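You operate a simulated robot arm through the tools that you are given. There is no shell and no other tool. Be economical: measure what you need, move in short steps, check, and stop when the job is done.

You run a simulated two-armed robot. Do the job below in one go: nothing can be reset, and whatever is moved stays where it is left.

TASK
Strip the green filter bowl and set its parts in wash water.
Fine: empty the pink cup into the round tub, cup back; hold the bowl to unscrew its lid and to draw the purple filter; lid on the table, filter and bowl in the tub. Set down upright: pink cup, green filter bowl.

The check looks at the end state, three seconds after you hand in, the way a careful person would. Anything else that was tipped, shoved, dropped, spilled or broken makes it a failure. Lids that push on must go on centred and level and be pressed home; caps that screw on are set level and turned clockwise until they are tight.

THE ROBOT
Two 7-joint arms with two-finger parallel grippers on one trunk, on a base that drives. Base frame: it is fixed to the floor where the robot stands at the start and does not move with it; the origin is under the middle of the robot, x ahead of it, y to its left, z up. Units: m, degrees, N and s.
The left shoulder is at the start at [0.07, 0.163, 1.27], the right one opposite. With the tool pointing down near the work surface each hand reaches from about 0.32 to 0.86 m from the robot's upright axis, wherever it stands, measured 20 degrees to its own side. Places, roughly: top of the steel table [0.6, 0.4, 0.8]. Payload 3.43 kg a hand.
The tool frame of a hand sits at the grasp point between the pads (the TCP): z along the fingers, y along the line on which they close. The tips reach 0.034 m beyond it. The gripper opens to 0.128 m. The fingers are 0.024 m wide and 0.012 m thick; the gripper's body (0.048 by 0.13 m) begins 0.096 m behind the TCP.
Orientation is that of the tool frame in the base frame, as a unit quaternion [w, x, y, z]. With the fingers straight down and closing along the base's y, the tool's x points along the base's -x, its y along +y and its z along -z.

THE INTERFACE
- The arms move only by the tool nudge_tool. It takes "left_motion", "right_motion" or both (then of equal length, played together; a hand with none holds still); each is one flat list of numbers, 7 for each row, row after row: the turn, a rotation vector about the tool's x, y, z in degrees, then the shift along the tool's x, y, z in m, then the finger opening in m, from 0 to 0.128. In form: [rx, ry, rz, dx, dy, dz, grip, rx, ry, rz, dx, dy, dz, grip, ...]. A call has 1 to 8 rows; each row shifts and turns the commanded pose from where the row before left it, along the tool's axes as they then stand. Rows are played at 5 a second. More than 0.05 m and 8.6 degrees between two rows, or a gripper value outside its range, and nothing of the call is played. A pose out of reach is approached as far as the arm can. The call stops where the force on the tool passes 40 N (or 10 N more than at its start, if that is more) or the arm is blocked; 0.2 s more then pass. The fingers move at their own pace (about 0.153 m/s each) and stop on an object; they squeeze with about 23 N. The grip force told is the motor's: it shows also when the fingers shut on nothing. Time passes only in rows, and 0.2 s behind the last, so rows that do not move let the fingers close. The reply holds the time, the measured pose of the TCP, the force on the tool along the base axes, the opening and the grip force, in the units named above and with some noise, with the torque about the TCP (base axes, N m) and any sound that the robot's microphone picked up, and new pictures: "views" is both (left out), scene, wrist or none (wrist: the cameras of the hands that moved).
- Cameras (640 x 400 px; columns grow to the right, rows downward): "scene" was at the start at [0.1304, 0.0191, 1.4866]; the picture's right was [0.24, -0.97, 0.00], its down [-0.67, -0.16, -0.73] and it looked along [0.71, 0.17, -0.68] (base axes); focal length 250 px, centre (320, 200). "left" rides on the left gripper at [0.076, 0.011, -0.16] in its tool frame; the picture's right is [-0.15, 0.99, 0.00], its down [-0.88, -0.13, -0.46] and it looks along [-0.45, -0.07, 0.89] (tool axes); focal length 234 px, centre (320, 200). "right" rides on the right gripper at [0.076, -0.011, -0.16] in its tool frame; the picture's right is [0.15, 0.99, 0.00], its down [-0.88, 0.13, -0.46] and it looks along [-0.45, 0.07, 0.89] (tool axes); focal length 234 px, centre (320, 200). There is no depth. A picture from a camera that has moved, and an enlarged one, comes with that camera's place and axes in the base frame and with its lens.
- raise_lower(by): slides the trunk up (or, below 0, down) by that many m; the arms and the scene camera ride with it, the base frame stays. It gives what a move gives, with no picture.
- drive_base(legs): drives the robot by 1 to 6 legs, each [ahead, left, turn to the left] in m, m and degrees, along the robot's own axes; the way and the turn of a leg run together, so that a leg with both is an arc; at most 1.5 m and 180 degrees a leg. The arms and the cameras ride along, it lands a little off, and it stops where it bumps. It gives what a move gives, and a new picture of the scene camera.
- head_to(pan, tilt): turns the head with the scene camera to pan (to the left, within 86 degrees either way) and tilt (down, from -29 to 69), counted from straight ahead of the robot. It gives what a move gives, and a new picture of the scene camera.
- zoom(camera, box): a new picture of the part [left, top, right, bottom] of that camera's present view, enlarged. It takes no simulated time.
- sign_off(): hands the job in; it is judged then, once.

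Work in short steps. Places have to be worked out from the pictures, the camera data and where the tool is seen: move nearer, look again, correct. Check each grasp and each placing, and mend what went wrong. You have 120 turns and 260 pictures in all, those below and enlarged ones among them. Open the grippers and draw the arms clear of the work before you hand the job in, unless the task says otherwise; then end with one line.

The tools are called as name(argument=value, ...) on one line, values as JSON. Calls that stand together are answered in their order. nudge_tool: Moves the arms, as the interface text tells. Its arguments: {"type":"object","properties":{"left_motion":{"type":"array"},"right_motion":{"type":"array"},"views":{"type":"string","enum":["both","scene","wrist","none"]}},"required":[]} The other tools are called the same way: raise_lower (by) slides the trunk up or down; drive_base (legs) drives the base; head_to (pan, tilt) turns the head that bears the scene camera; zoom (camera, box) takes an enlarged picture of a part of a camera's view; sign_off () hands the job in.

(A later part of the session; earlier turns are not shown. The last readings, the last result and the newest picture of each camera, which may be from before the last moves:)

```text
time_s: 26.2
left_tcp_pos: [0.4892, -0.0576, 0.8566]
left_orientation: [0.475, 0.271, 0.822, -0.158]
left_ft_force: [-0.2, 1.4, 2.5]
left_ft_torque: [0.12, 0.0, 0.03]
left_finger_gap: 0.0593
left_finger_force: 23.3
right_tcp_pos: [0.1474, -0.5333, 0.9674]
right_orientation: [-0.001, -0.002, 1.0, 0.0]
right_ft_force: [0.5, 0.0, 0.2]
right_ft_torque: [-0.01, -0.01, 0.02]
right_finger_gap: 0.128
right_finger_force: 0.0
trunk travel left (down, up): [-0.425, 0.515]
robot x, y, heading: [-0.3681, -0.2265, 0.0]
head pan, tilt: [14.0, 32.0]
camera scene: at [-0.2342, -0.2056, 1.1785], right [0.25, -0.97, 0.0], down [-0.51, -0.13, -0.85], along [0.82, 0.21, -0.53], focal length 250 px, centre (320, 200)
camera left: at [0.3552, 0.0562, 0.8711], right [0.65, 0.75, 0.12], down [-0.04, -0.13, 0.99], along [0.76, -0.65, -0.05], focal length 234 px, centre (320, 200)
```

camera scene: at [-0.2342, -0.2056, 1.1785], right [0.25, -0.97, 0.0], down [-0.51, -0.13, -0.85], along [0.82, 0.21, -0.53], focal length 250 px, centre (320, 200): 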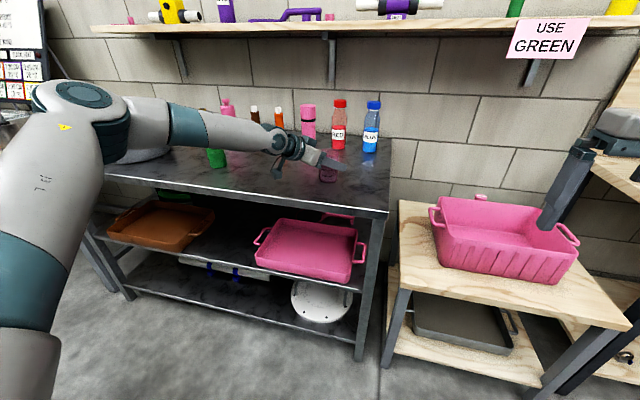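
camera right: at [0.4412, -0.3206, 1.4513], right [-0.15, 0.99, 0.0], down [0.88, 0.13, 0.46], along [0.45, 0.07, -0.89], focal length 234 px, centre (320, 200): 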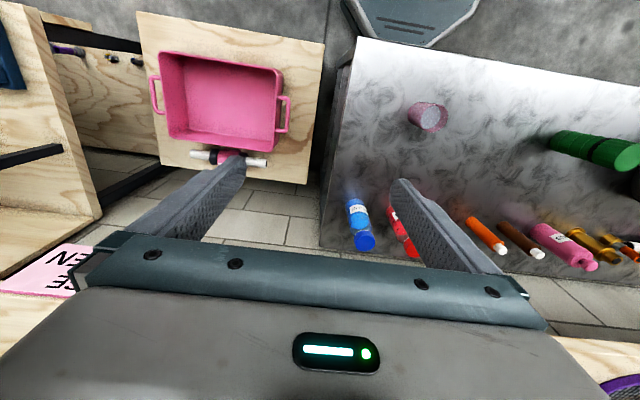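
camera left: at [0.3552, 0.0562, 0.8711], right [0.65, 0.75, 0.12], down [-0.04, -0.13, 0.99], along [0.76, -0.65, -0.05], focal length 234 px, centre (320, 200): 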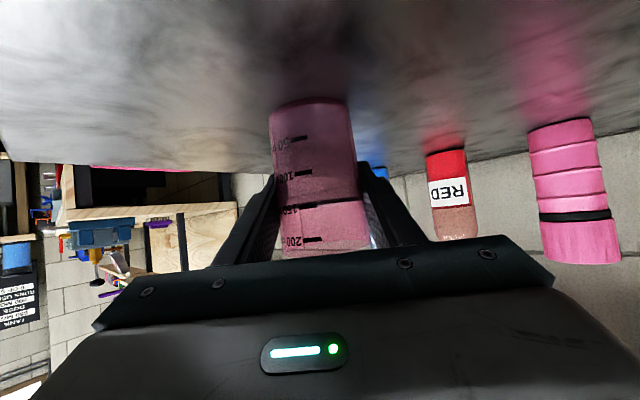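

The grip is solid at 0.059 m. I'll raise the trunk 0.25 m so the cup goes straight up.

raise_lower(by=0.25)

head_to(pan=30, tilt=40)

```text
time_s: 28.8
left_tcp_pos: [0.4902, -0.0581, 1.1057]
left_orientation: [0.474, 0.27, 0.823, -0.158]
left_ft_force: [-0.5, -0.2, -1.4]
left_ft_torque: [-0.02, -0.03, -0.01]
left_finger_gap: 0.0595
left_finger_force: 22.5
right_tcp_pos: [0.1486, -0.5334, 1.2171]
right_orientation: [-0.001, -0.003, 1.0, -0.001]
right_ft_force: [0.5, -0.5, 0.4]
right_ft_torque: [0.01, -0.01, 0.01]
right_finger_gap: 0.1281
right_finger_force: 0.0
trunk travel left (down, up): [-0.675, 0.265]
robot x, y, heading: [-0.3676, -0.2277, 0.5]
head pan, tilt: [14.0, 32.0]
```

```text
time_s: 29.6
left_tcp_pos: [0.4889, -0.0573, 1.1067]
left_orientation: [0.474, 0.271, 0.823, -0.158]
left_ft_force: [0.2, -0.6, -2.3]
left_ft_torque: [0.01, -0.03, 0.04]
left_finger_gap: 0.0593
left_finger_force: 23.2
right_tcp_pos: [0.1479, -0.5318, 1.216]
right_orientation: [-0.001, -0.002, 1.0, 0.0]
right_ft_force: [0.5, 0.0, -0.1]
right_ft_torque: [-0.01, -0.01, 0.05]
right_finger_gap: 0.1282
right_finger_force: 0.0
trunk travel left (down, up): [-0.675, 0.265]
robot x, y, heading: [-0.3696, -0.2268, 0.0]
head pan, tilt: [30.0, 40.0]
camera scene: at [-0.2468, -0.1848, 1.4162], right [0.5, -0.86, 0.0], down [-0.56, -0.32, -0.77], along [0.66, 0.39, -0.64], focal length 250 px, centre (320, 200)
```

scene: 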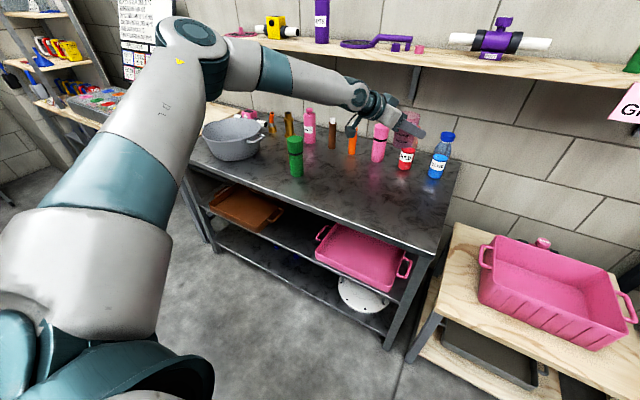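

The cup is held, with a weight of about 2 N. I'll drive left in two gentle legs towards the tub.

drive_base(legs=[[0, 0.3, 0], [0, 0.3, 0]])

```text
time_s: 33.3
left_tcp_pos: [0.4844, 0.5449, 1.1062]
left_orientation: [0.475, 0.271, 0.822, -0.158]
left_ft_force: [-0.1, -0.1, -2.5]
left_ft_torque: [0.0, -0.05, -0.02]
left_finger_gap: 0.0596
left_finger_force: 23.5
right_tcp_pos: [0.1442, 0.0668, 1.2182]
right_orientation: [-0.001, -0.003, 1.0, 0.0]
right_ft_force: [0.7, 0.3, -0.6]
right_ft_torque: [0.01, -0.01, -0.01]
right_finger_gap: 0.128
right_finger_force: 0.1
trunk travel left (down, up): [-0.675, 0.265]
robot x, y, heading: [-0.3763, 0.3749, 0.4]
head pan, tilt: [30.0, 40.0]
camera scene: at [-0.2521, 0.4163, 1.4162], right [0.5, -0.86, 0.0], down [-0.56, -0.32, -0.77], along [0.66, 0.39, -0.64], focal length 250 px, centre (320, 200)
```

scene: 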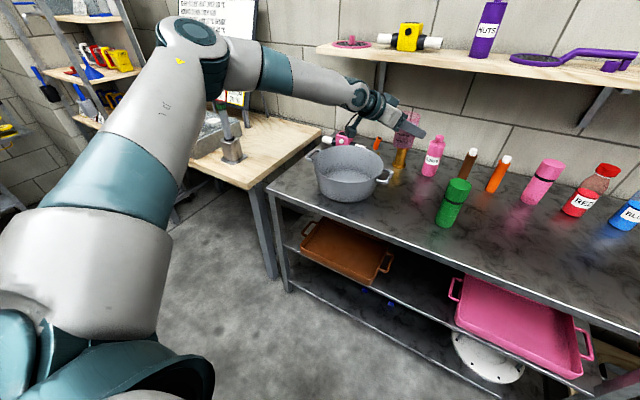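

Now I'll measure the tub from this viewpoint.

zoom(camera="scene", box=[280, 110, 480, 235])

```text
3.20 times, centred on (380, 172) of scene
camera zoom: at [-0.2521, 0.4163, 1.4162], right [0.5, -0.86, 0.0], down [-0.56, -0.32, -0.77], along [0.66, 0.39, -0.64], focal length 802 px, centre (128, 288)
```

zoom: 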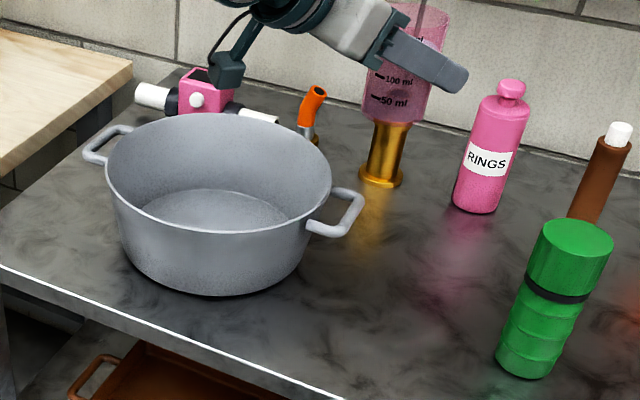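

The tub centre is about (0.50, 0.74), with radius 0.13 and rim near z 0.915. I'll move the cup over it with the arm.

nudge_tool(left_motion=[0, 0, 0, 0.0135, 0.036, -0.0234, 0.04, 0, 0, 0, 0.0135, 0.036, -0.0234, 0.04, 0, 0, 0, 0.0135, 0.036, -0.0234, 0.04, 0, 0, 0, 0.0135, 0.036, -0.0234, 0.04])

```text
time_s: 34.3
left_tcp_pos: [0.4787, 0.7289, 1.1047]
left_orientation: [0.474, 0.27, 0.823, -0.158]
left_ft_force: [0.2, -0.4, -1.4]
left_ft_torque: [0.01, -0.03, -0.01]
left_finger_gap: 0.0595
left_finger_force: 23.2
right_tcp_pos: [0.1438, 0.0696, 1.2182]
right_orientation: [0.0, -0.002, 1.0, -0.001]
right_ft_force: [0.1, -0.7, 0.2]
right_ft_torque: [0.01, 0.0, 0.03]
right_finger_gap: 0.128
right_finger_force: 0.2
trunk travel left (down, up): [-0.675, 0.265]
robot x, y, heading: [-0.3728, 0.3721, 0.1]
head pan, tilt: [30.0, 40.0]
camera scene: at [-0.2524, 0.4187, 1.4162], right [0.5, -0.86, 0.0], down [-0.56, -0.33, -0.77], along [0.66, 0.39, -0.64], focal length 250 px, centre (320, 200)
camera left: at [0.3442, 0.8429, 1.1193], right [0.65, 0.75, 0.12], down [-0.04, -0.13, 0.99], along [0.76, -0.65, -0.05], focal length 234 px, centre (320, 200)
```

scene: 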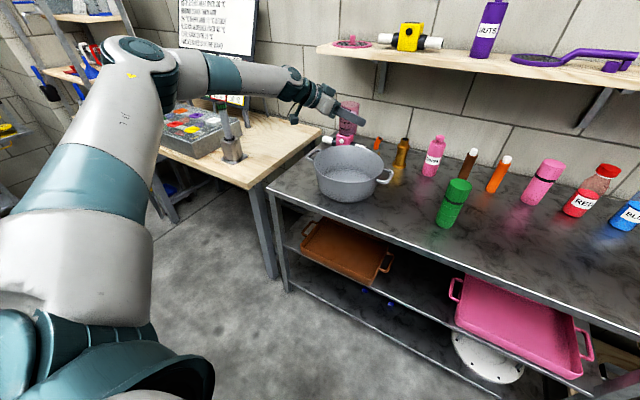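
left: 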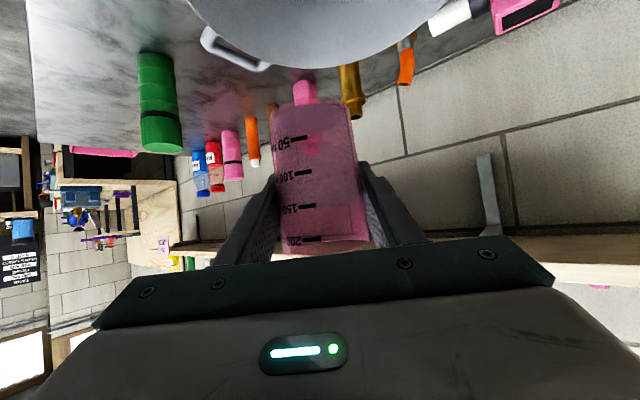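

I'll pour by rolling about the fingers, which tips the mouth towards +y. First I'll shift 0.04 m right and lower the trunk 0.1 m.

nudge_tool(left_motion=[0, 0, 0, -0.006, -0.016, 0.0105, 0.04, 0, 0, 0, -0.006, -0.016, 0.0105, 0.04], views="none")

raise_lower(by=-0.1)

nudge_tool(left_motion=[0, 0, -7, 0, 0, 0, 0.04, 0, 0, -7, 0, 0, 0, 0.04, 0, 0, -7, 0, 0, 0, 0.04])

```text
time_s: 34.9
left_tcp_pos: [0.4797, 0.687, 1.1073]
left_orientation: [0.475, 0.27, 0.823, -0.158]
left_ft_force: [-0.9, 0.0, -2.0]
left_ft_torque: [0.0, -0.02, 0.03]
left_finger_gap: 0.059
left_finger_force: 22.9
right_tcp_pos: [0.1439, 0.0684, 1.2172]
right_orientation: [0.0, -0.003, 1.0, 0.0]
right_ft_force: [0.6, -0.2, -0.1]
right_ft_torque: [-0.01, 0.0, 0.0]
right_finger_gap: 0.1281
right_finger_force: 0.0
trunk travel left (down, up): [-0.675, 0.265]
robot x, y, heading: [-0.3743, 0.3739, 0.5]
head pan, tilt: [30.0, 40.0]
```

```text
time_s: 36.2
left_tcp_pos: [0.4791, 0.6865, 1.0069]
left_orientation: [0.474, 0.27, 0.823, -0.158]
left_ft_force: [0.4, 0.1, -1.8]
left_ft_torque: [0.0, -0.02, -0.01]
left_finger_gap: 0.0594
left_finger_force: 22.8
right_tcp_pos: [0.1426, 0.0693, 1.1179]
right_orientation: [-0.001, -0.003, 1.0, 0.0]
right_ft_force: [0.0, -0.1, -0.9]
right_ft_torque: [0.02, -0.04, 0.0]
right_finger_gap: 0.1279
right_finger_force: 0.0
trunk travel left (down, up): [-0.575, 0.365]
robot x, y, heading: [-0.3769, 0.3712, 0.5]
head pan, tilt: [30.0, 40.0]
```

```text
time_s: 37.0
left_tcp_pos: [0.4786, 0.6863, 1.0054]
left_orientation: [0.437, 0.115, 0.858, -0.242]
left_ft_force: [0.3, -0.9, -1.6]
left_ft_torque: [0.0, 0.04, -0.04]
left_finger_gap: 0.0595
left_finger_force: 23.6
right_tcp_pos: [0.1441, 0.0691, 1.1169]
right_orientation: [-0.001, -0.002, 1.0, 0.001]
right_ft_force: [-0.9, -0.2, -1.0]
right_ft_torque: [-0.01, -0.02, 0.0]
right_finger_gap: 0.1279
right_finger_force: 0.3
trunk travel left (down, up): [-0.575, 0.365]
robot x, y, heading: [-0.3781, 0.3753, 0.5]
head pan, tilt: [30.0, 40.0]
camera scene: at [-0.252, 0.4171, 1.3162], right [0.5, -0.86, 0.0], down [-0.56, -0.32, -0.77], along [0.66, 0.39, -0.64], focal length 250 px, centre (320, 200)
camera left: at [0.3289, 0.7767, 1.0215], right [0.49, 0.85, -0.19], down [0.15, 0.14, 0.98], along [0.86, -0.51, -0.06], focal length 234 px, centre (320, 200)
```

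scene: 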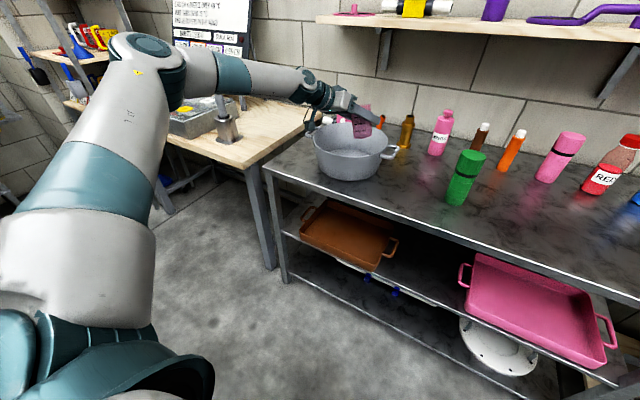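
left: 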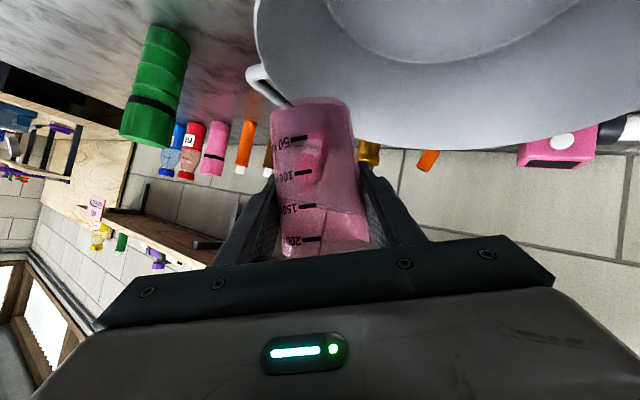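

Rolling works and the tub lies below the leaning mouth. I'll continue slowly.

nudge_tool(left_motion=[0, 0, -7, 0, 0, 0, 0.04, 0, 0, -7, 0, 0, 0, 0.04, 0, 0, -6, 0, 0, 0, 0.04, 0, 0, -5, 0, 0, 0, 0.04, 0, 0, -4, 0, 0, 0, 0.04])

zoom(camera="scene", box=[290, 60, 430, 190])

```text
time_s: 38.2
left_tcp_pos: [0.4804, 0.6873, 1.0066]
left_orientation: [0.363, -0.104, 0.86, -0.343]
left_ft_force: [0.7, -0.9, -2.5]
left_ft_torque: [-0.01, 0.01, 0.03]
left_finger_gap: 0.0594
left_finger_force: 23.0
right_tcp_pos: [0.144, 0.0693, 1.1174]
right_orientation: [-0.001, -0.002, 1.0, 0.0]
right_ft_force: [0.6, -0.5, 0.0]
right_ft_torque: [0.0, 0.03, -0.02]
right_finger_gap: 0.1279
right_finger_force: 0.1
trunk travel left (down, up): [-0.575, 0.365]
robot x, y, heading: [-0.375, 0.3767, 0.3]
head pan, tilt: [30.0, 40.0]
camera scene: at [-0.2522, 0.4171, 1.3162], right [0.5, -0.86, 0.0], down [-0.56, -0.32, -0.77], along [0.66, 0.39, -0.64], focal length 250 px, centre (320, 200)
camera left: at [0.3159, 0.7454, 1.0366], right [0.18, 0.8, -0.58], down [0.3, 0.52, 0.8], along [0.94, -0.32, -0.15], focal length 234 px, centre (320, 200)
```

scene: 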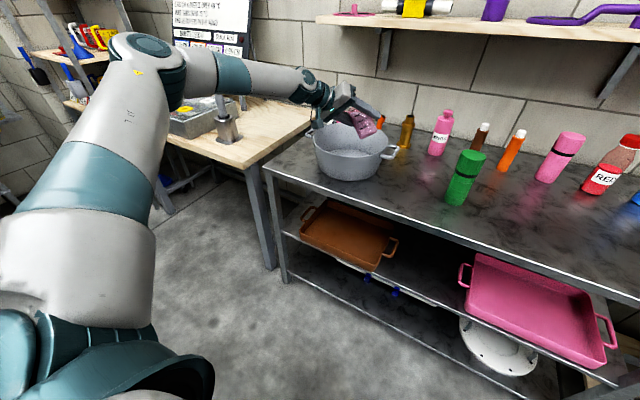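
left: 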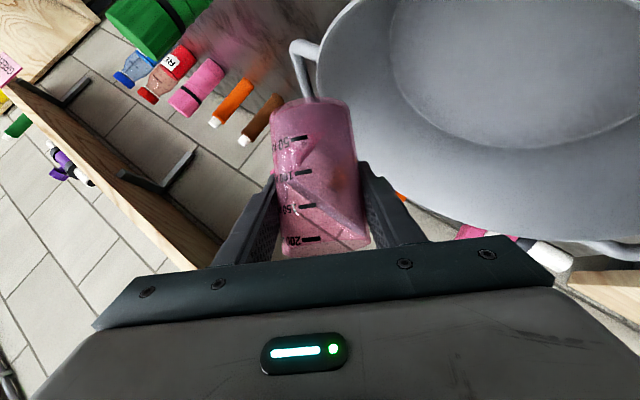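

```text
3.08 times, centred on (360, 125) of scene
camera zoom: at [-0.2522, 0.4171, 1.3162], right [0.5, -0.86, 0.0], down [-0.56, -0.32, -0.77], along [0.66, 0.39, -0.64], focal length 771 px, centre (197, 431)
```

zoom: 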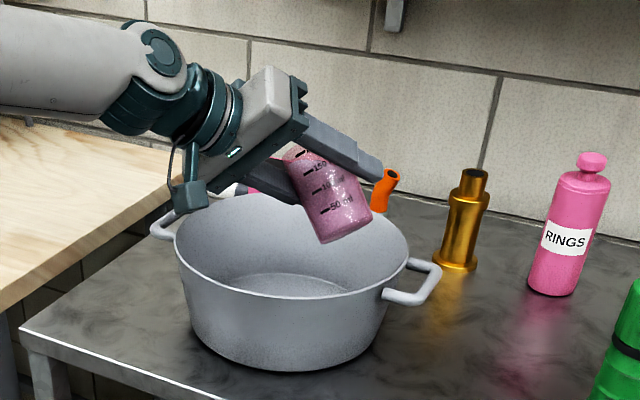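

Water is near the lip and the mouth is over the tub, so I'll keep going slowly.

nudge_tool(left_motion=[0, 0, -4, 0, 0, 0, 0.04, 0, 0, -4, 0, 0, 0, 0.04, 0, 0, -4, 0, 0, 0, 0.04, 0, 0, -4, 0, 0, 0, 0.04, 0, 0, -4, 0, 0, 0, 0.04, 0, 0, -4, 0, 0, 0, 0.04, 0, 0, 0, 0, 0, 0, 0.04])

zoom(camera="scene", box=[290, 60, 430, 190])

```text
time_s: 39.8
left_tcp_pos: [0.4778, 0.6868, 1.0073]
left_orientation: [0.283, -0.279, 0.82, -0.412]
left_ft_force: [0.0, 0.4, -1.2]
left_ft_torque: [0.03, 0.02, -0.04]
left_finger_gap: 0.0592
left_finger_force: 23.2
right_tcp_pos: [0.1441, 0.0681, 1.1175]
right_orientation: [-0.001, -0.002, 1.0, 0.0]
right_ft_force: [0.0, -0.2, -0.3]
right_ft_torque: [0.0, -0.02, 0.02]
right_finger_gap: 0.1281
right_finger_force: 0.0
trunk travel left (down, up): [-0.575, 0.365]
robot x, y, heading: [-0.3748, 0.3724, 0.3]
head pan, tilt: [30.0, 40.0]
camera scene: at [-0.2522, 0.417, 1.3162], right [0.5, -0.86, 0.0], down [-0.56, -0.32, -0.77], along [0.66, 0.39, -0.64], focal length 250 px, centre (320, 200)
camera left: at [0.3148, 0.7219, 1.0595], right [-0.12, 0.6, -0.79], down [0.31, 0.78, 0.54], along [0.94, -0.18, -0.28], focal length 234 px, centre (320, 200)
```

scene: 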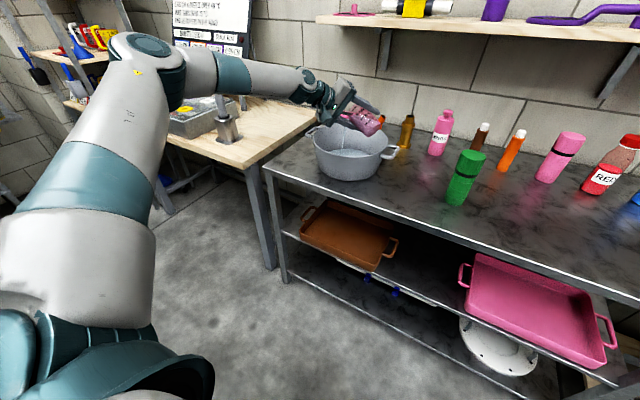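
left: 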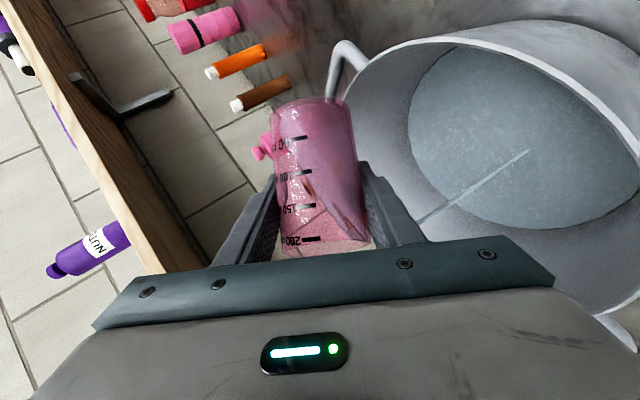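

```text
3.08 times, centred on (360, 125) of scene
camera zoom: at [-0.2522, 0.417, 1.3162], right [0.5, -0.86, 0.0], down [-0.56, -0.32, -0.77], along [0.66, 0.39, -0.64], focal length 771 px, centre (197, 431)
```

zoom: 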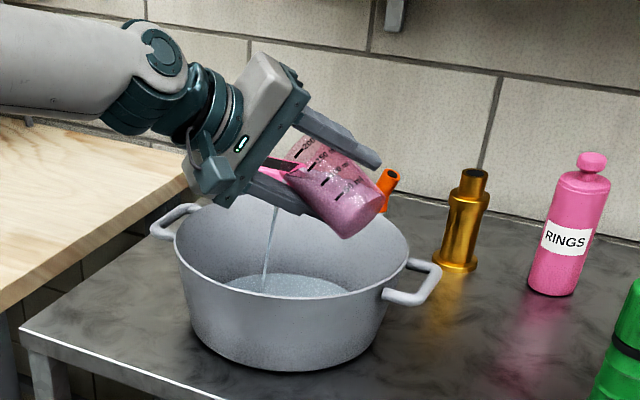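

The stream lands in the middle of the tub. I'll continue rolling.

nudge_tool(left_motion=[0, 0, -4, 0, 0, 0, 0.04, 0, 0, -4, 0, 0, 0, 0.04, 0, 0, -4, 0, 0, 0, 0.04, 0, 0, -4, 0, 0, 0, 0.04, 0, 0, -4, 0, 0, 0, 0.04, 0, 0, -4, 0, 0, 0, 0.04, 0, 0, -4, 0, 0, 0, 0.04, 0, 0, 0, 0, 0, 0, 0.04], views="wrist")

nudge_tool(left_motion=[0, 0, -5, 0, 0, 0, 0.04, 0, 0, -5, 0, 0, 0, 0.04, 0, 0, -5, 0, 0, 0, 0.04, 0, 0, -5, 0, 0, 0, 0.04, 0, 0, -5, 0, 0, 0, 0.04, 0, 0, -5, 0, 0, 0, 0.04, 0, 0, 0, 0, 0, 0, 0.04, 0, 0, 0, 0, 0, 0, 0.04], views="wrist")

zoom(camera="scene", box=[290, 60, 430, 190])

```text
time_s: 41.6
left_tcp_pos: [0.4795, 0.6852, 1.0054]
left_orientation: [0.175, -0.469, 0.728, -0.468]
left_ft_force: [-0.6, -0.3, -0.2]
left_ft_torque: [0.03, -0.04, 0.0]
left_finger_gap: 0.0589
left_finger_force: 23.2
right_tcp_pos: [0.1441, 0.0693, 1.1169]
right_orientation: [-0.001, -0.003, 1.0, 0.0]
right_ft_force: [-0.2, -0.3, -0.6]
right_ft_torque: [-0.02, 0.0, -0.01]
right_finger_gap: 0.128
right_finger_force: 0.2
trunk travel left (down, up): [-0.575, 0.365]
robot x, y, heading: [-0.3758, 0.3726, 0.4]
head pan, tilt: [30.0, 40.0]
camera left: at [0.3261, 0.7062, 1.0901], right [-0.44, 0.24, -0.86], down [0.19, 0.97, 0.18], along [0.88, -0.09, -0.47], focal length 234 px, centre (320, 200)
```

left: 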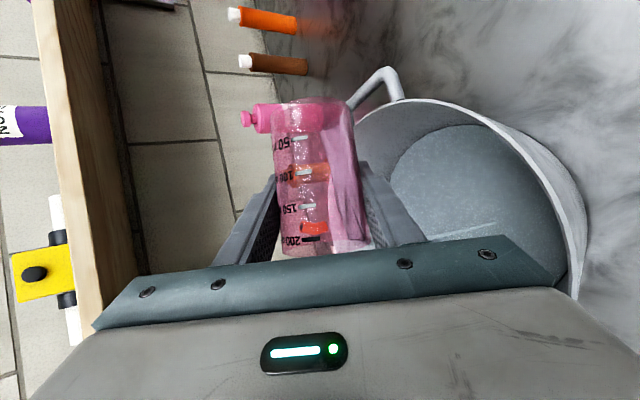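

```text
time_s: 43.4
left_tcp_pos: [0.4792, 0.6856, 1.0075]
left_orientation: [-0.049, 0.641, -0.582, 0.497]
left_ft_force: [-0.6, -0.4, -1.2]
left_ft_torque: [-0.01, -0.01, 0.0]
left_finger_gap: 0.0586
left_finger_force: 22.2
right_tcp_pos: [0.1451, 0.0682, 1.1177]
right_orientation: [-0.001, -0.002, 1.0, 0.0]
right_ft_force: [0.4, -0.2, -0.1]
right_ft_torque: [-0.01, 0.0, 0.04]
right_finger_gap: 0.1283
right_finger_force: 0.1
trunk travel left (down, up): [-0.575, 0.365]
robot x, y, heading: [-0.3739, 0.3778, 0.2]
head pan, tilt: [30.0, 40.0]
camera left: at [0.3486, 0.7044, 1.1238], right [-0.67, -0.2, -0.72], down [-0.08, 0.98, -0.2], along [0.74, -0.08, -0.66], focal length 234 px, centre (320, 200)
```

left: 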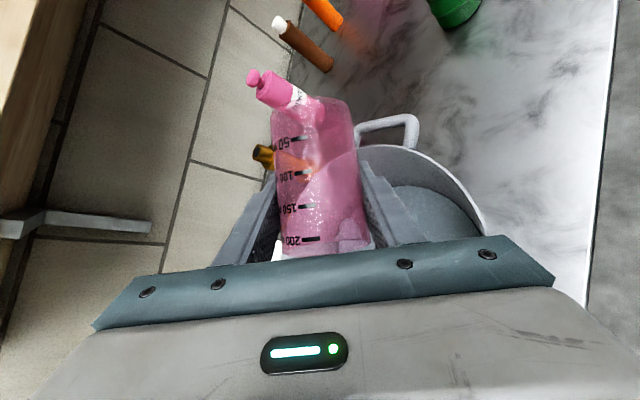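

```text
3.08 times, centred on (360, 125) of scene
camera zoom: at [-0.2524, 0.417, 1.3162], right [0.5, -0.86, 0.0], down [-0.56, -0.32, -0.77], along [0.66, 0.39, -0.64], focal length 771 px, centre (197, 431)
```

zoom: 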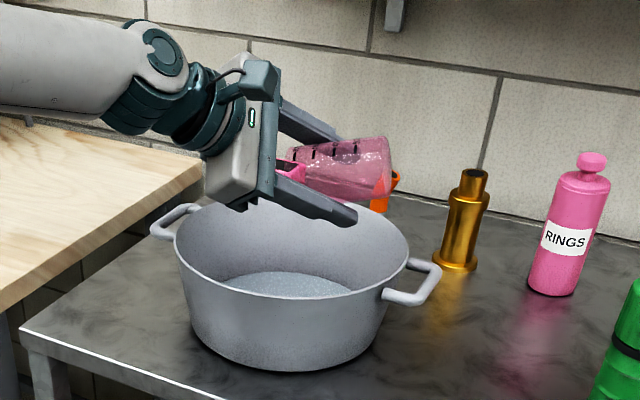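

The cup looks nearly empty. I'll roll a little further and hold so it drains.

nudge_tool(left_motion=[0, 0, -5, 0, 0, 0, 0.04, 0, 0, -5, 0, 0, 0, 0.04, 0, 0, -5, 0, 0, 0, 0.04, 0, 0, -5, 0, 0, 0, 0.04, 0, 0, -5, 0, 0, 0, 0.04, 0, 0, 0, 0, 0, 0, 0.04, 0, 0, 0, 0, 0, 0, 0.04, 0, 0, 0, 0, 0, 0, 0.04], views="wrist")

zoom(camera="left", box=[220, 60, 420, 260])

```text
time_s: 45.2
left_tcp_pos: [0.4787, 0.6869, 1.0053]
left_orientation: [0.06, 0.752, -0.429, 0.497]
left_ft_force: [-1.1, 0.5, -0.2]
left_ft_torque: [0.02, 0.01, 0.02]
left_finger_gap: 0.0586
left_finger_force: 23.1
right_tcp_pos: [0.1431, 0.0692, 1.1165]
right_orientation: [-0.001, -0.002, 1.0, 0.0]
right_ft_force: [-0.2, -0.2, 0.2]
right_ft_torque: [-0.01, -0.01, 0.0]
right_finger_gap: 0.1279
right_finger_force: 0.1
trunk travel left (down, up): [-0.575, 0.365]
robot x, y, heading: [-0.3761, 0.3724, 0.2]
head pan, tilt: [30.0, 40.0]
camera left: at [0.3718, 0.7175, 1.1424], right [-0.72, -0.53, -0.45], down [-0.35, 0.83, -0.43], along [0.6, -0.15, -0.78], focal length 234 px, centre (320, 200)
```

left: 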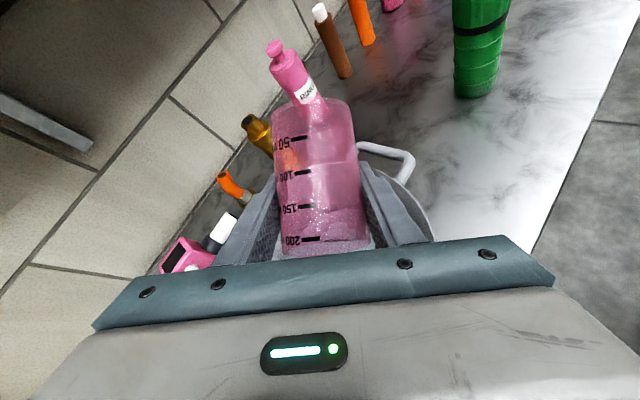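

```text
2.00 times, centred on (320, 160) of left
camera zoom: at [0.3718, 0.7175, 1.1424], right [-0.72, -0.53, -0.45], down [-0.35, 0.83, -0.43], along [0.6, -0.15, -0.78], focal length 468 px, centre (320, 280)
```

zoom: 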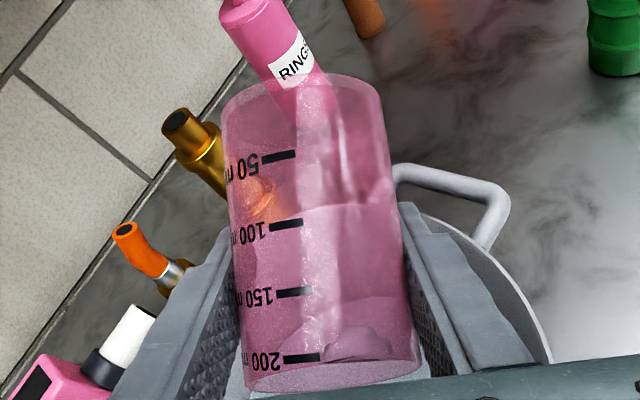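

The cup is empty, so I'll roll it back upright.

nudge_tool(left_motion=[0, 0, 8, 0, 0, 0, 0.04, 0, 0, 8, 0, 0, 0, 0.04, 0, 0, 8, 0, 0, 0, 0.04, 0, 0, 8, 0, 0, 0, 0.04, 0, 0, 8, 0, 0, 0, 0.04, 0, 0, 8, 0, 0, 0, 0.04, 0, 0, 8, 0, 0, 0, 0.04, 0, 0, 8, 0, 0, 0, 0.04], views="none")

nudge_tool(left_motion=[0, 0, 8, 0, 0, 0, 0.04, 0, 0, 8, 0, 0, 0, 0.04, 0, 0, 8, 0, 0, 0, 0.04, 0, 0, 8, 0, 0, 0, 0.04, 0, 0, 8, 0, 0, 0, 0.04, 0, 0, 8, 0, 0, 0, 0.04, 0, 0, 8, 0, 0, 0, 0.04, 0, 0, 8, 0, 0, 0, 0.04], views="none")

nudge_tool(left_motion=[0, 0, 8, 0, 0, 0, 0.04, 0, 0, 8, 0, 0, 0, 0.04, 0, 0, 8, 0, 0, 0, 0.04, 0, 0, 5, 0, 0, 0, 0.04])

raise_lower(by=0.1)

```text
time_s: 47.0
left_tcp_pos: [0.4784, 0.6864, 1.0063]
left_orientation: [0.214, -0.41, 0.762, -0.453]
left_ft_force: [-0.9, 0.4, 0.0]
left_ft_torque: [0.02, 0.01, 0.0]
left_finger_gap: 0.0586
left_finger_force: 23.4
right_tcp_pos: [0.1432, 0.069, 1.1176]
right_orientation: [-0.001, -0.002, 1.0, -0.001]
right_ft_force: [0.6, -0.6, -0.1]
right_ft_torque: [0.01, -0.01, -0.01]
right_finger_gap: 0.1283
right_finger_force: 0.0
trunk travel left (down, up): [-0.575, 0.365]
robot x, y, heading: [-0.3785, 0.3745, 0.6]
head pan, tilt: [30.0, 40.0]
```

```text
time_s: 48.8
left_tcp_pos: [0.4794, 0.6859, 1.005]
left_orientation: [0.42, 0.056, 0.864, -0.27]
left_ft_force: [0.2, -0.3, -0.3]
left_ft_torque: [-0.03, -0.02, 0.01]
left_finger_gap: 0.0582
left_finger_force: 22.9
right_tcp_pos: [0.1438, 0.0687, 1.1184]
right_orientation: [-0.001, -0.002, 1.0, 0.0]
right_ft_force: [-0.3, -0.4, 0.9]
right_ft_torque: [0.0, -0.02, -0.01]
right_finger_gap: 0.128
right_finger_force: 0.0
trunk travel left (down, up): [-0.575, 0.365]
robot x, y, heading: [-0.3763, 0.3739, 0.4]
head pan, tilt: [30.0, 40.0]
```

```text
time_s: 49.8
left_tcp_pos: [0.4787, 0.687, 1.0071]
left_orientation: [0.474, 0.271, 0.823, -0.157]
left_ft_force: [0.0, 0.0, 0.1]
left_ft_torque: [0.01, 0.0, 0.02]
left_finger_gap: 0.0588
left_finger_force: 22.8
right_tcp_pos: [0.1441, 0.0691, 1.1177]
right_orientation: [-0.001, -0.003, 1.0, 0.0]
right_ft_force: [0.5, 0.9, -0.5]
right_ft_torque: [0.01, 0.0, -0.03]
right_finger_gap: 0.1282
right_finger_force: 0.0
trunk travel left (down, up): [-0.575, 0.365]
robot x, y, heading: [-0.3758, 0.3768, 0.2]
head pan, tilt: [30.0, 40.0]
camera scene: at [-0.2524, 0.417, 1.3162], right [0.5, -0.86, 0.0], down [-0.56, -0.32, -0.77], along [0.66, 0.39, -0.64], focal length 250 px, centre (320, 200)
camera left: at [0.3446, 0.7999, 1.0206], right [0.65, 0.75, 0.12], down [-0.04, -0.13, 0.99], along [0.76, -0.65, -0.05], focal length 234 px, centre (320, 200)
```

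scene: 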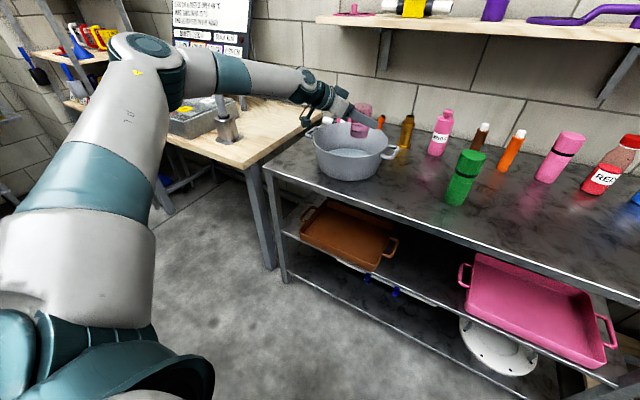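
left: 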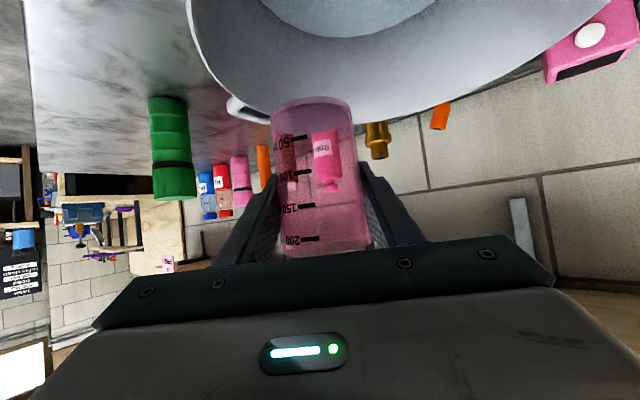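

```text
time_s: 51.2
left_tcp_pos: [0.4785, 0.6847, 1.1065]
left_orientation: [0.474, 0.269, 0.824, -0.157]
left_ft_force: [0.6, 0.4, -1.3]
left_ft_torque: [-0.01, -0.04, 0.01]
left_finger_gap: 0.0588
left_finger_force: 23.1
right_tcp_pos: [0.1442, 0.0693, 1.2179]
right_orientation: [-0.001, -0.003, 1.0, 0.0]
right_ft_force: [0.3, 0.7, 0.3]
right_ft_torque: [0.02, 0.03, 0.02]
right_finger_gap: 0.1277
right_finger_force: 0.0
trunk travel left (down, up): [-0.675, 0.265]
robot x, y, heading: [-0.3766, 0.3726, 0.2]
head pan, tilt: [30.0, 40.0]
```

The cup reads clear. I'll bring the arm back to its carry pose and drive right to the cup's place.

nudge_tool(left_motion=[0, 0, 0, -0.0105, -0.028, 0.0182, 0.04, 0, 0, 0, -0.0105, -0.028, 0.0182, 0.04, 0, 0, 0, -0.0105, -0.028, 0.0182, 0.04, 0, 0, 0, -0.0105, -0.028, 0.0182, 0.04], views="none")

drive_base(legs=[[0.003, -0.3, 0], [0.003, -0.3, 0]])

```text
time_s: 52.2
left_tcp_pos: [0.4785, 0.5433, 1.1079]
left_orientation: [0.474, 0.27, 0.823, -0.157]
left_ft_force: [0.5, -1.0, -1.0]
left_ft_torque: [0.01, 0.04, 0.01]
left_finger_gap: 0.0583
left_finger_force: 23.3
right_tcp_pos: [0.1441, 0.0673, 1.2158]
right_orientation: [-0.001, -0.003, 1.0, 0.002]
right_ft_force: [0.9, 0.0, -0.1]
right_ft_torque: [0.02, 0.0, -0.02]
right_finger_gap: 0.1278
right_finger_force: 0.1
trunk travel left (down, up): [-0.675, 0.265]
robot x, y, heading: [-0.3757, 0.3758, 0.2]
head pan, tilt: [30.0, 40.0]
```

```text
time_s: 55.9
left_tcp_pos: [0.4849, -0.0661, 1.1087]
left_orientation: [0.474, 0.272, 0.822, -0.159]
left_ft_force: [0.3, -0.4, -0.2]
left_ft_torque: [-0.01, 0.0, 0.02]
left_finger_gap: 0.0585
left_finger_force: 23.4
right_tcp_pos: [0.1495, -0.5426, 1.2177]
right_orientation: [-0.001, -0.001, 1.0, 0.0]
right_ft_force: [0.7, -0.3, 0.0]
right_ft_torque: [0.0, -0.01, -0.01]
right_finger_gap: 0.1279
right_finger_force: 0.0
trunk travel left (down, up): [-0.675, 0.265]
robot x, y, heading: [-0.3704, -0.2337, 0.1]
head pan, tilt: [30.0, 40.0]
camera scene: at [-0.2453, -0.1923, 1.4162], right [0.5, -0.87, 0.0], down [-0.56, -0.32, -0.77], along [0.66, 0.38, -0.64], focal length 250 px, centre (320, 200)
```

scene: 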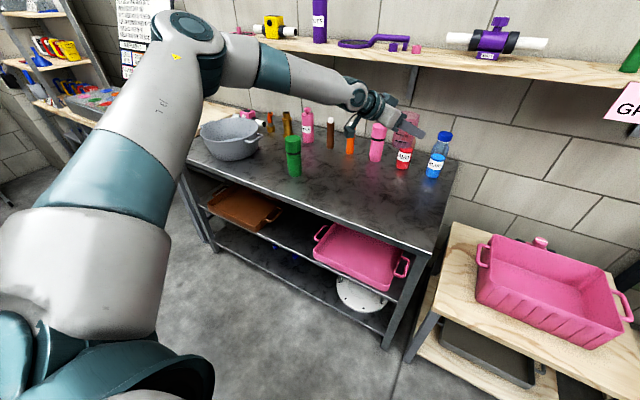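

I'll make a small shift back to the original spot, then lower with the trunk to just above the table.

nudge_tool(left_motion=[0, 0, 0, 0.001, 0.008, -0.001, 0.04], views="none")

raise_lower(by=-0.248)

raise_lower(by=-0.004)

```text
time_s: 56.3
left_tcp_pos: [0.4898, -0.0577, 1.108]
left_orientation: [0.474, 0.271, 0.823, -0.159]
left_ft_force: [-0.2, 1.3, -0.9]
left_ft_torque: [0.0, -0.02, 0.0]
left_finger_gap: 0.0583
left_finger_force: 23.2
right_tcp_pos: [0.1504, -0.5398, 1.2166]
right_orientation: [-0.001, -0.002, 1.0, -0.001]
right_ft_force: [-0.3, 2.0, -0.1]
right_ft_torque: [-0.02, 0.02, 0.02]
right_finger_gap: 0.1281
right_finger_force: 0.1
trunk travel left (down, up): [-0.675, 0.265]
robot x, y, heading: [-0.368, -0.2337, 0.2]
head pan, tilt: [30.0, 40.0]
```

```text
time_s: 58.9
left_tcp_pos: [0.4885, -0.0613, 0.8594]
left_orientation: [0.474, 0.272, 0.822, -0.158]
left_ft_force: [-0.4, 0.8, 0.2]
left_ft_torque: [0.03, 0.01, 0.03]
left_finger_gap: 0.0582
left_finger_force: 22.9
right_tcp_pos: [0.1489, -0.5418, 0.9693]
right_orientation: [0.0, -0.001, 1.0, 0.0]
right_ft_force: [0.5, 0.5, 0.3]
right_ft_torque: [-0.02, 0.01, -0.01]
right_finger_gap: 0.128
right_finger_force: 0.0
trunk travel left (down, up): [-0.427, 0.513]
robot x, y, heading: [-0.3663, -0.237, 0.1]
head pan, tilt: [30.0, 40.0]
```

```text
time_s: 59.4
left_tcp_pos: [0.4885, -0.0606, 0.8579]
left_orientation: [0.475, 0.272, 0.822, -0.159]
left_ft_force: [0.9, 0.7, 4.8]
left_ft_torque: [-0.03, 0.07, -0.01]
left_finger_gap: 0.0585
left_finger_force: 23.0
right_tcp_pos: [0.149, -0.5432, 0.9655]
right_orientation: [0.0, -0.001, 1.0, 0.0]
right_ft_force: [0.8, 1.0, -0.1]
right_ft_torque: [-0.02, 0.0, 0.0]
right_finger_gap: 0.1279
right_finger_force: 0.1
trunk travel left (down, up): [-0.423, 0.517]
robot x, y, heading: [-0.3719, -0.2368, 0.1]
head pan, tilt: [30.0, 40.0]
```

The cup has touched down with about 5 N. I'll open and back off along the fingers.

nudge_tool(left_motion=[0, 0, 0, 0, 0, 0, 0.08, 0, 0, 0, 0, 0, 0, 0.128, 0, 0, 0, 0, 0, 0, 0.128, 0, 0, 0, 0, 0, -0.03, 0.128, 0, 0, 0, 0, 0, -0.03, 0.128, 0, 0, 0, 0, 0, -0.03, 0.128, 0, 0, 0, 0, 0, -0.04, 0.128, 0, 0, 0, 0, 0, -0.04, 0.128])

```text
time_s: 61.2
left_tcp_pos: [0.3684, 0.03, 0.9393]
left_orientation: [0.475, 0.273, 0.822, -0.16]
left_ft_force: [0.2, 0.4, 0.3]
left_ft_torque: [-0.01, 0.0, -0.04]
left_finger_gap: 0.1281
left_finger_force: 0.0
right_tcp_pos: [0.1479, -0.5421, 0.9656]
right_orientation: [0.0, -0.001, 1.0, 0.0]
right_ft_force: [0.1, 0.2, 0.1]
right_ft_torque: [-0.02, 0.0, -0.03]
right_finger_gap: 0.1281
right_finger_force: 0.0
trunk travel left (down, up): [-0.423, 0.517]
robot x, y, heading: [-0.368, -0.2354, 0.1]
head pan, tilt: [30.0, 40.0]
camera scene: at [-0.2465, -0.1922, 1.1643], right [0.5, -0.87, 0.0], down [-0.56, -0.32, -0.77], along [0.66, 0.38, -0.64], focal length 250 px, centre (320, 200)
camera left: at [0.2356, 0.1443, 0.9531], right [0.65, 0.75, 0.12], down [-0.04, -0.13, 0.99], along [0.76, -0.65, -0.05], focal length 234 px, centre (320, 200)
```

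scene: 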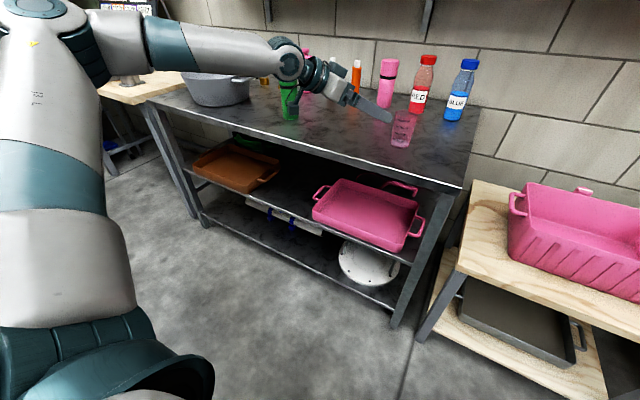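
left: 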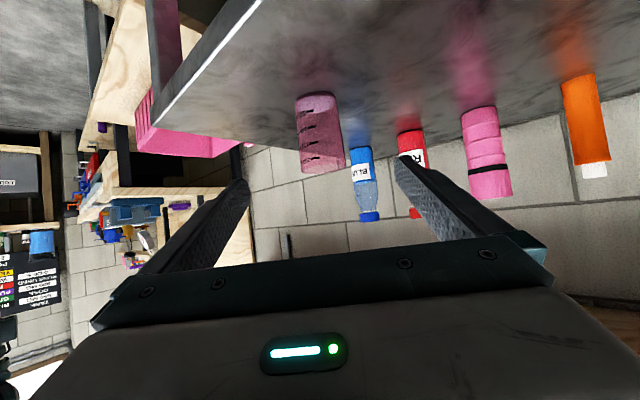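

The cup stands upright at its place. I'll tuck the left hand back, raise the trunk for clearance, and drive to stand before the bowl at about (-0.18, 0.2).

nudge_tool(left_motion=[0, 0, 0, 0.002, -0.032, -0.0285, 0.128, 0, 0, 0, 0.002, -0.032, -0.0285, 0.128, 0, 0, 0, 0.002, -0.032, -0.0285, 0.128, 0, 0, 0, 0.002, -0.032, -0.0285, 0.128], views="none")

raise_lower(by=0.12)

drive_base(legs=[[0, 0.435, 0], [0.14, 0, 0]])

```text
time_s: 62.2
left_tcp_pos: [0.2142, -0.0154, 0.9907]
left_orientation: [0.475, 0.272, 0.822, -0.158]
left_ft_force: [0.4, 0.4, -0.4]
left_ft_torque: [0.04, -0.01, 0.03]
left_finger_gap: 0.128
left_finger_force: 0.0
right_tcp_pos: [0.1483, -0.5426, 0.9655]
right_orientation: [0.001, -0.001, 1.0, 0.0]
right_ft_force: [0.5, 0.2, 0.2]
right_ft_torque: [0.02, 0.0, -0.03]
right_finger_gap: 0.128
right_finger_force: 0.0
trunk travel left (down, up): [-0.423, 0.517]
robot x, y, heading: [-0.3675, -0.2351, 0.1]
head pan, tilt: [30.0, 40.0]
```

```text
time_s: 63.7
left_tcp_pos: [0.2154, -0.0142, 1.1101]
left_orientation: [0.474, 0.271, 0.822, -0.159]
left_ft_force: [-0.5, 0.1, 0.0]
left_ft_torque: [-0.03, 0.01, 0.02]
left_finger_gap: 0.1278
left_finger_force: 0.0
right_tcp_pos: [0.1494, -0.5433, 1.0841]
right_orientation: [-0.001, -0.001, 1.0, 0.0]
right_ft_force: [-0.1, 0.9, 0.2]
right_ft_torque: [0.0, 0.04, 0.01]
right_finger_gap: 0.128
right_finger_force: 0.0
trunk travel left (down, up): [-0.543, 0.397]
robot x, y, heading: [-0.3701, -0.2325, 0.3]
head pan, tilt: [30.0, 40.0]
```

```text
time_s: 67.4
left_tcp_pos: [0.3593, 0.4361, 1.1104]
left_orientation: [0.475, 0.269, 0.823, -0.157]
left_ft_force: [0.2, 0.9, -0.7]
left_ft_torque: [-0.04, -0.02, 0.02]
left_finger_gap: 0.1281
left_finger_force: 0.0
right_tcp_pos: [0.2976, -0.0929, 1.084]
right_orientation: [-0.001, -0.005, 1.0, 0.0]
right_ft_force: [-0.3, 0.3, -0.1]
right_ft_torque: [-0.01, 0.03, 0.0]
right_finger_gap: 0.1279
right_finger_force: 0.1
trunk travel left (down, up): [-0.543, 0.397]
robot x, y, heading: [-0.2208, 0.2139, 0.7]
head pan, tilt: [30.0, 40.0]
camera scene: at [-0.1003, 0.2542, 1.2842], right [0.51, -0.86, 0.0], down [-0.55, -0.33, -0.77], along [0.66, 0.39, -0.64], focal length 250 px, centre (320, 200)
```

scene: 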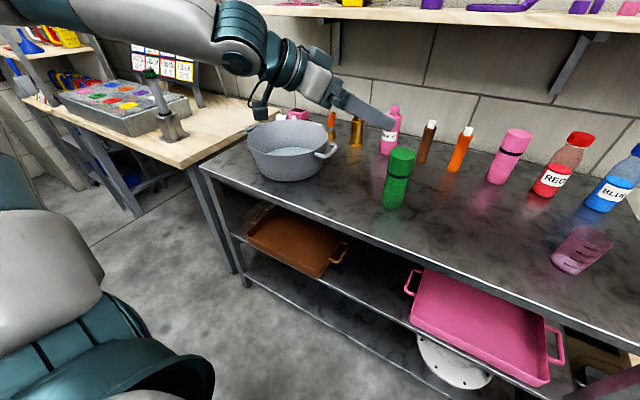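

I'll re-measure the green bowl from here.

zoom(camera="scene", box=[340, 130, 460, 220])

zoom(camera="left", box=[0, 0, 640, 400])

```text
4.44 times, centred on (400, 175) of scene
camera zoom: at [-0.1003, 0.2542, 1.2842], right [0.51, -0.86, 0.0], down [-0.55, -0.33, -0.77], along [0.66, 0.39, -0.64], focal length 1114 px, centre (-36, 311)
```

zoom: 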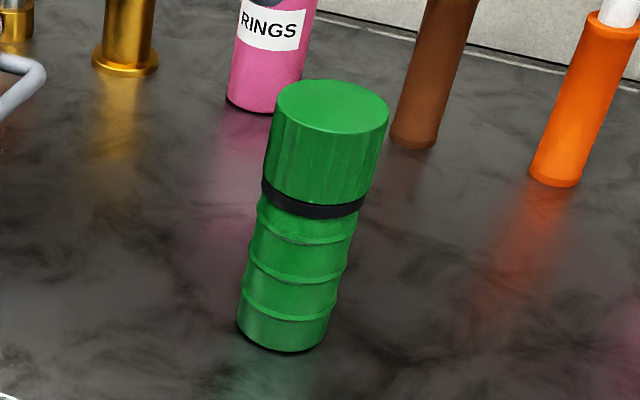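

```text
1.00 times, centred on (320, 200) of left (not enlarged: the box is as wide or as high as the picture)
camera zoom: at [0.2242, 0.5491, 1.1244], right [0.64, 0.75, 0.12], down [-0.04, -0.13, 0.99], along [0.76, -0.64, -0.05], focal length 234 px, centre (320, 200)
```

zoom: 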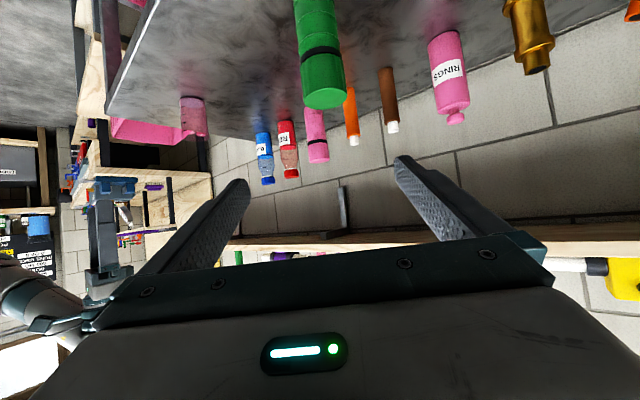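

The bowl is at about (0.491, 0.36), with the body from 0.80 to 0.91 and the lid from 0.92 to 0.964. I'll lower the trunk and bring the left hand to its pre-grasp point.

raise_lower(by=-0.11)

nudge_tool(left_motion=[0, 0, 0, 0.0187, 0.0063, 0.0257, 0.128, 0, 0, 0, 0.0187, 0.0063, 0.0257, 0.128, 0, 0, 0, 0.0187, 0.0063, 0.0257, 0.128])

```text
time_s: 68.8
left_tcp_pos: [0.3585, 0.4357, 1.001]
left_orientation: [0.475, 0.268, 0.824, -0.156]
left_ft_force: [0.0, -0.4, 0.8]
left_ft_torque: [-0.01, -0.02, 0.03]
left_finger_gap: 0.1281
left_finger_force: 0.0
right_tcp_pos: [0.2959, -0.0926, 0.9762]
right_orientation: [0.001, -0.005, 1.0, -0.001]
right_ft_force: [0.0, -0.4, 0.0]
right_ft_torque: [-0.03, 0.02, 0.02]
right_finger_gap: 0.1282
right_finger_force: 0.1
trunk travel left (down, up): [-0.433, 0.507]
robot x, y, heading: [-0.2219, 0.2071, 0.8]
head pan, tilt: [30.0, 40.0]
```

```text
time_s: 69.6
left_tcp_pos: [0.3996, 0.4276, 0.9101]
left_orientation: [0.473, 0.269, 0.824, -0.157]
left_ft_force: [-0.1, 0.7, -0.4]
left_ft_torque: [-0.02, 0.0, -0.02]
left_finger_gap: 0.128
left_finger_force: 0.1
right_tcp_pos: [0.2975, -0.0923, 0.9749]
right_orientation: [-0.001, -0.005, 1.0, 0.0]
right_ft_force: [1.3, -0.4, -0.7]
right_ft_torque: [0.0, 0.06, 0.03]
right_finger_gap: 0.128
right_finger_force: 0.0
trunk travel left (down, up): [-0.433, 0.507]
robot x, y, heading: [-0.2287, 0.2102, 0.6]
head pan, tilt: [30.0, 40.0]
camera scene: at [-0.0994, 0.2546, 1.1741], right [0.51, -0.86, 0.0], down [-0.55, -0.33, -0.77], along [0.66, 0.39, -0.64], focal length 250 px, centre (320, 200)
camera left: at [0.2651, 0.5408, 0.9246], right [0.64, 0.76, 0.12], down [-0.04, -0.13, 0.99], along [0.76, -0.64, -0.06], focal length 234 px, centre (320, 200)
```

scene: 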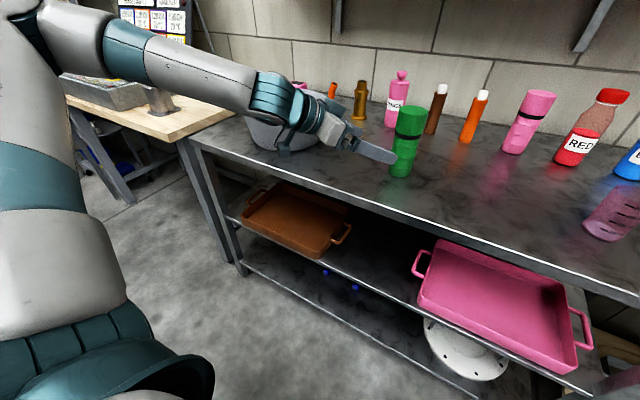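
left: 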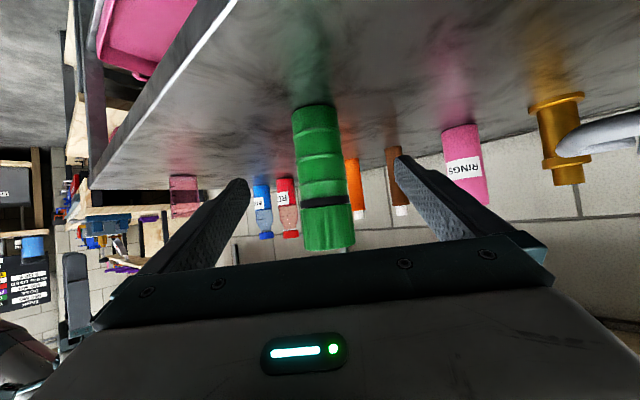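

The bowl base checks at (0.490, 0.3605), in line with the hand. I'll advance.

nudge_tool(left_motion=[0, 0, 0, 0, 0, 0.032, 0.128, 0, 0, 0, 0, 0, 0.032, 0.128, 0, 0, 0, 0, 0, 0.032, 0.128, 0, 0, 0, 0, 0, 0.032, 0.128])

```text
time_s: 70.6
left_tcp_pos: [0.4899, 0.3621, 0.8494]
left_orientation: [0.474, 0.269, 0.823, -0.157]
left_ft_force: [-0.6, 0.3, 0.5]
left_ft_torque: [0.0, 0.03, -0.01]
left_finger_gap: 0.128
left_finger_force: 0.1
right_tcp_pos: [0.2977, -0.0922, 0.9741]
right_orientation: [-0.001, -0.006, 1.0, 0.0]
right_ft_force: [0.2, -0.4, -0.2]
right_ft_torque: [0.02, 0.02, 0.02]
right_finger_gap: 0.1282
right_finger_force: 0.1
trunk travel left (down, up): [-0.433, 0.507]
robot x, y, heading: [-0.2251, 0.2098, 0.4]
head pan, tilt: [30.0, 40.0]
camera scene: at [-0.0999, 0.2539, 1.1741], right [0.51, -0.86, 0.0], down [-0.55, -0.33, -0.77], along [0.66, 0.39, -0.64], focal length 250 px, centre (320, 200)
camera left: at [0.3548, 0.4752, 0.8639], right [0.64, 0.76, 0.12], down [-0.04, -0.13, 0.99], along [0.76, -0.64, -0.05], focal length 234 px, centre (320, 200)
```

scene: 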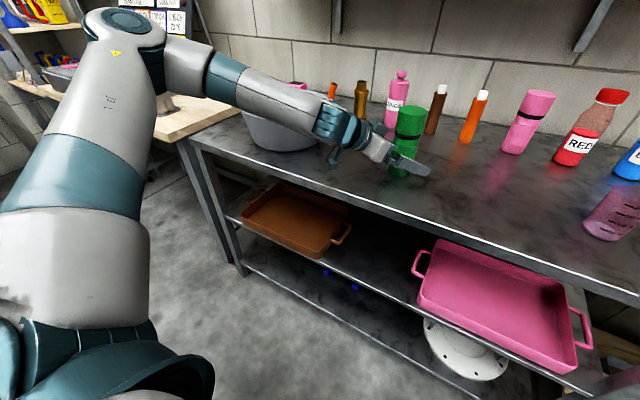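
left: 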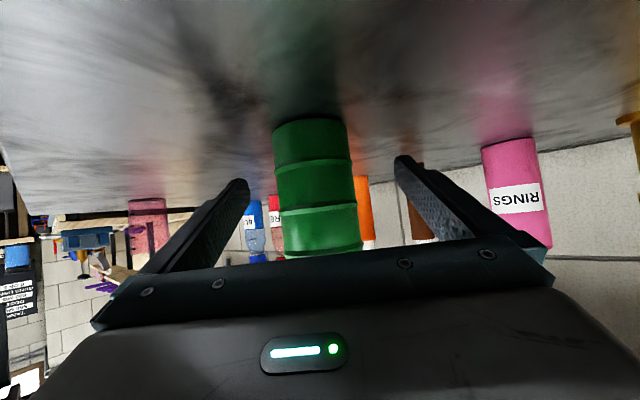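

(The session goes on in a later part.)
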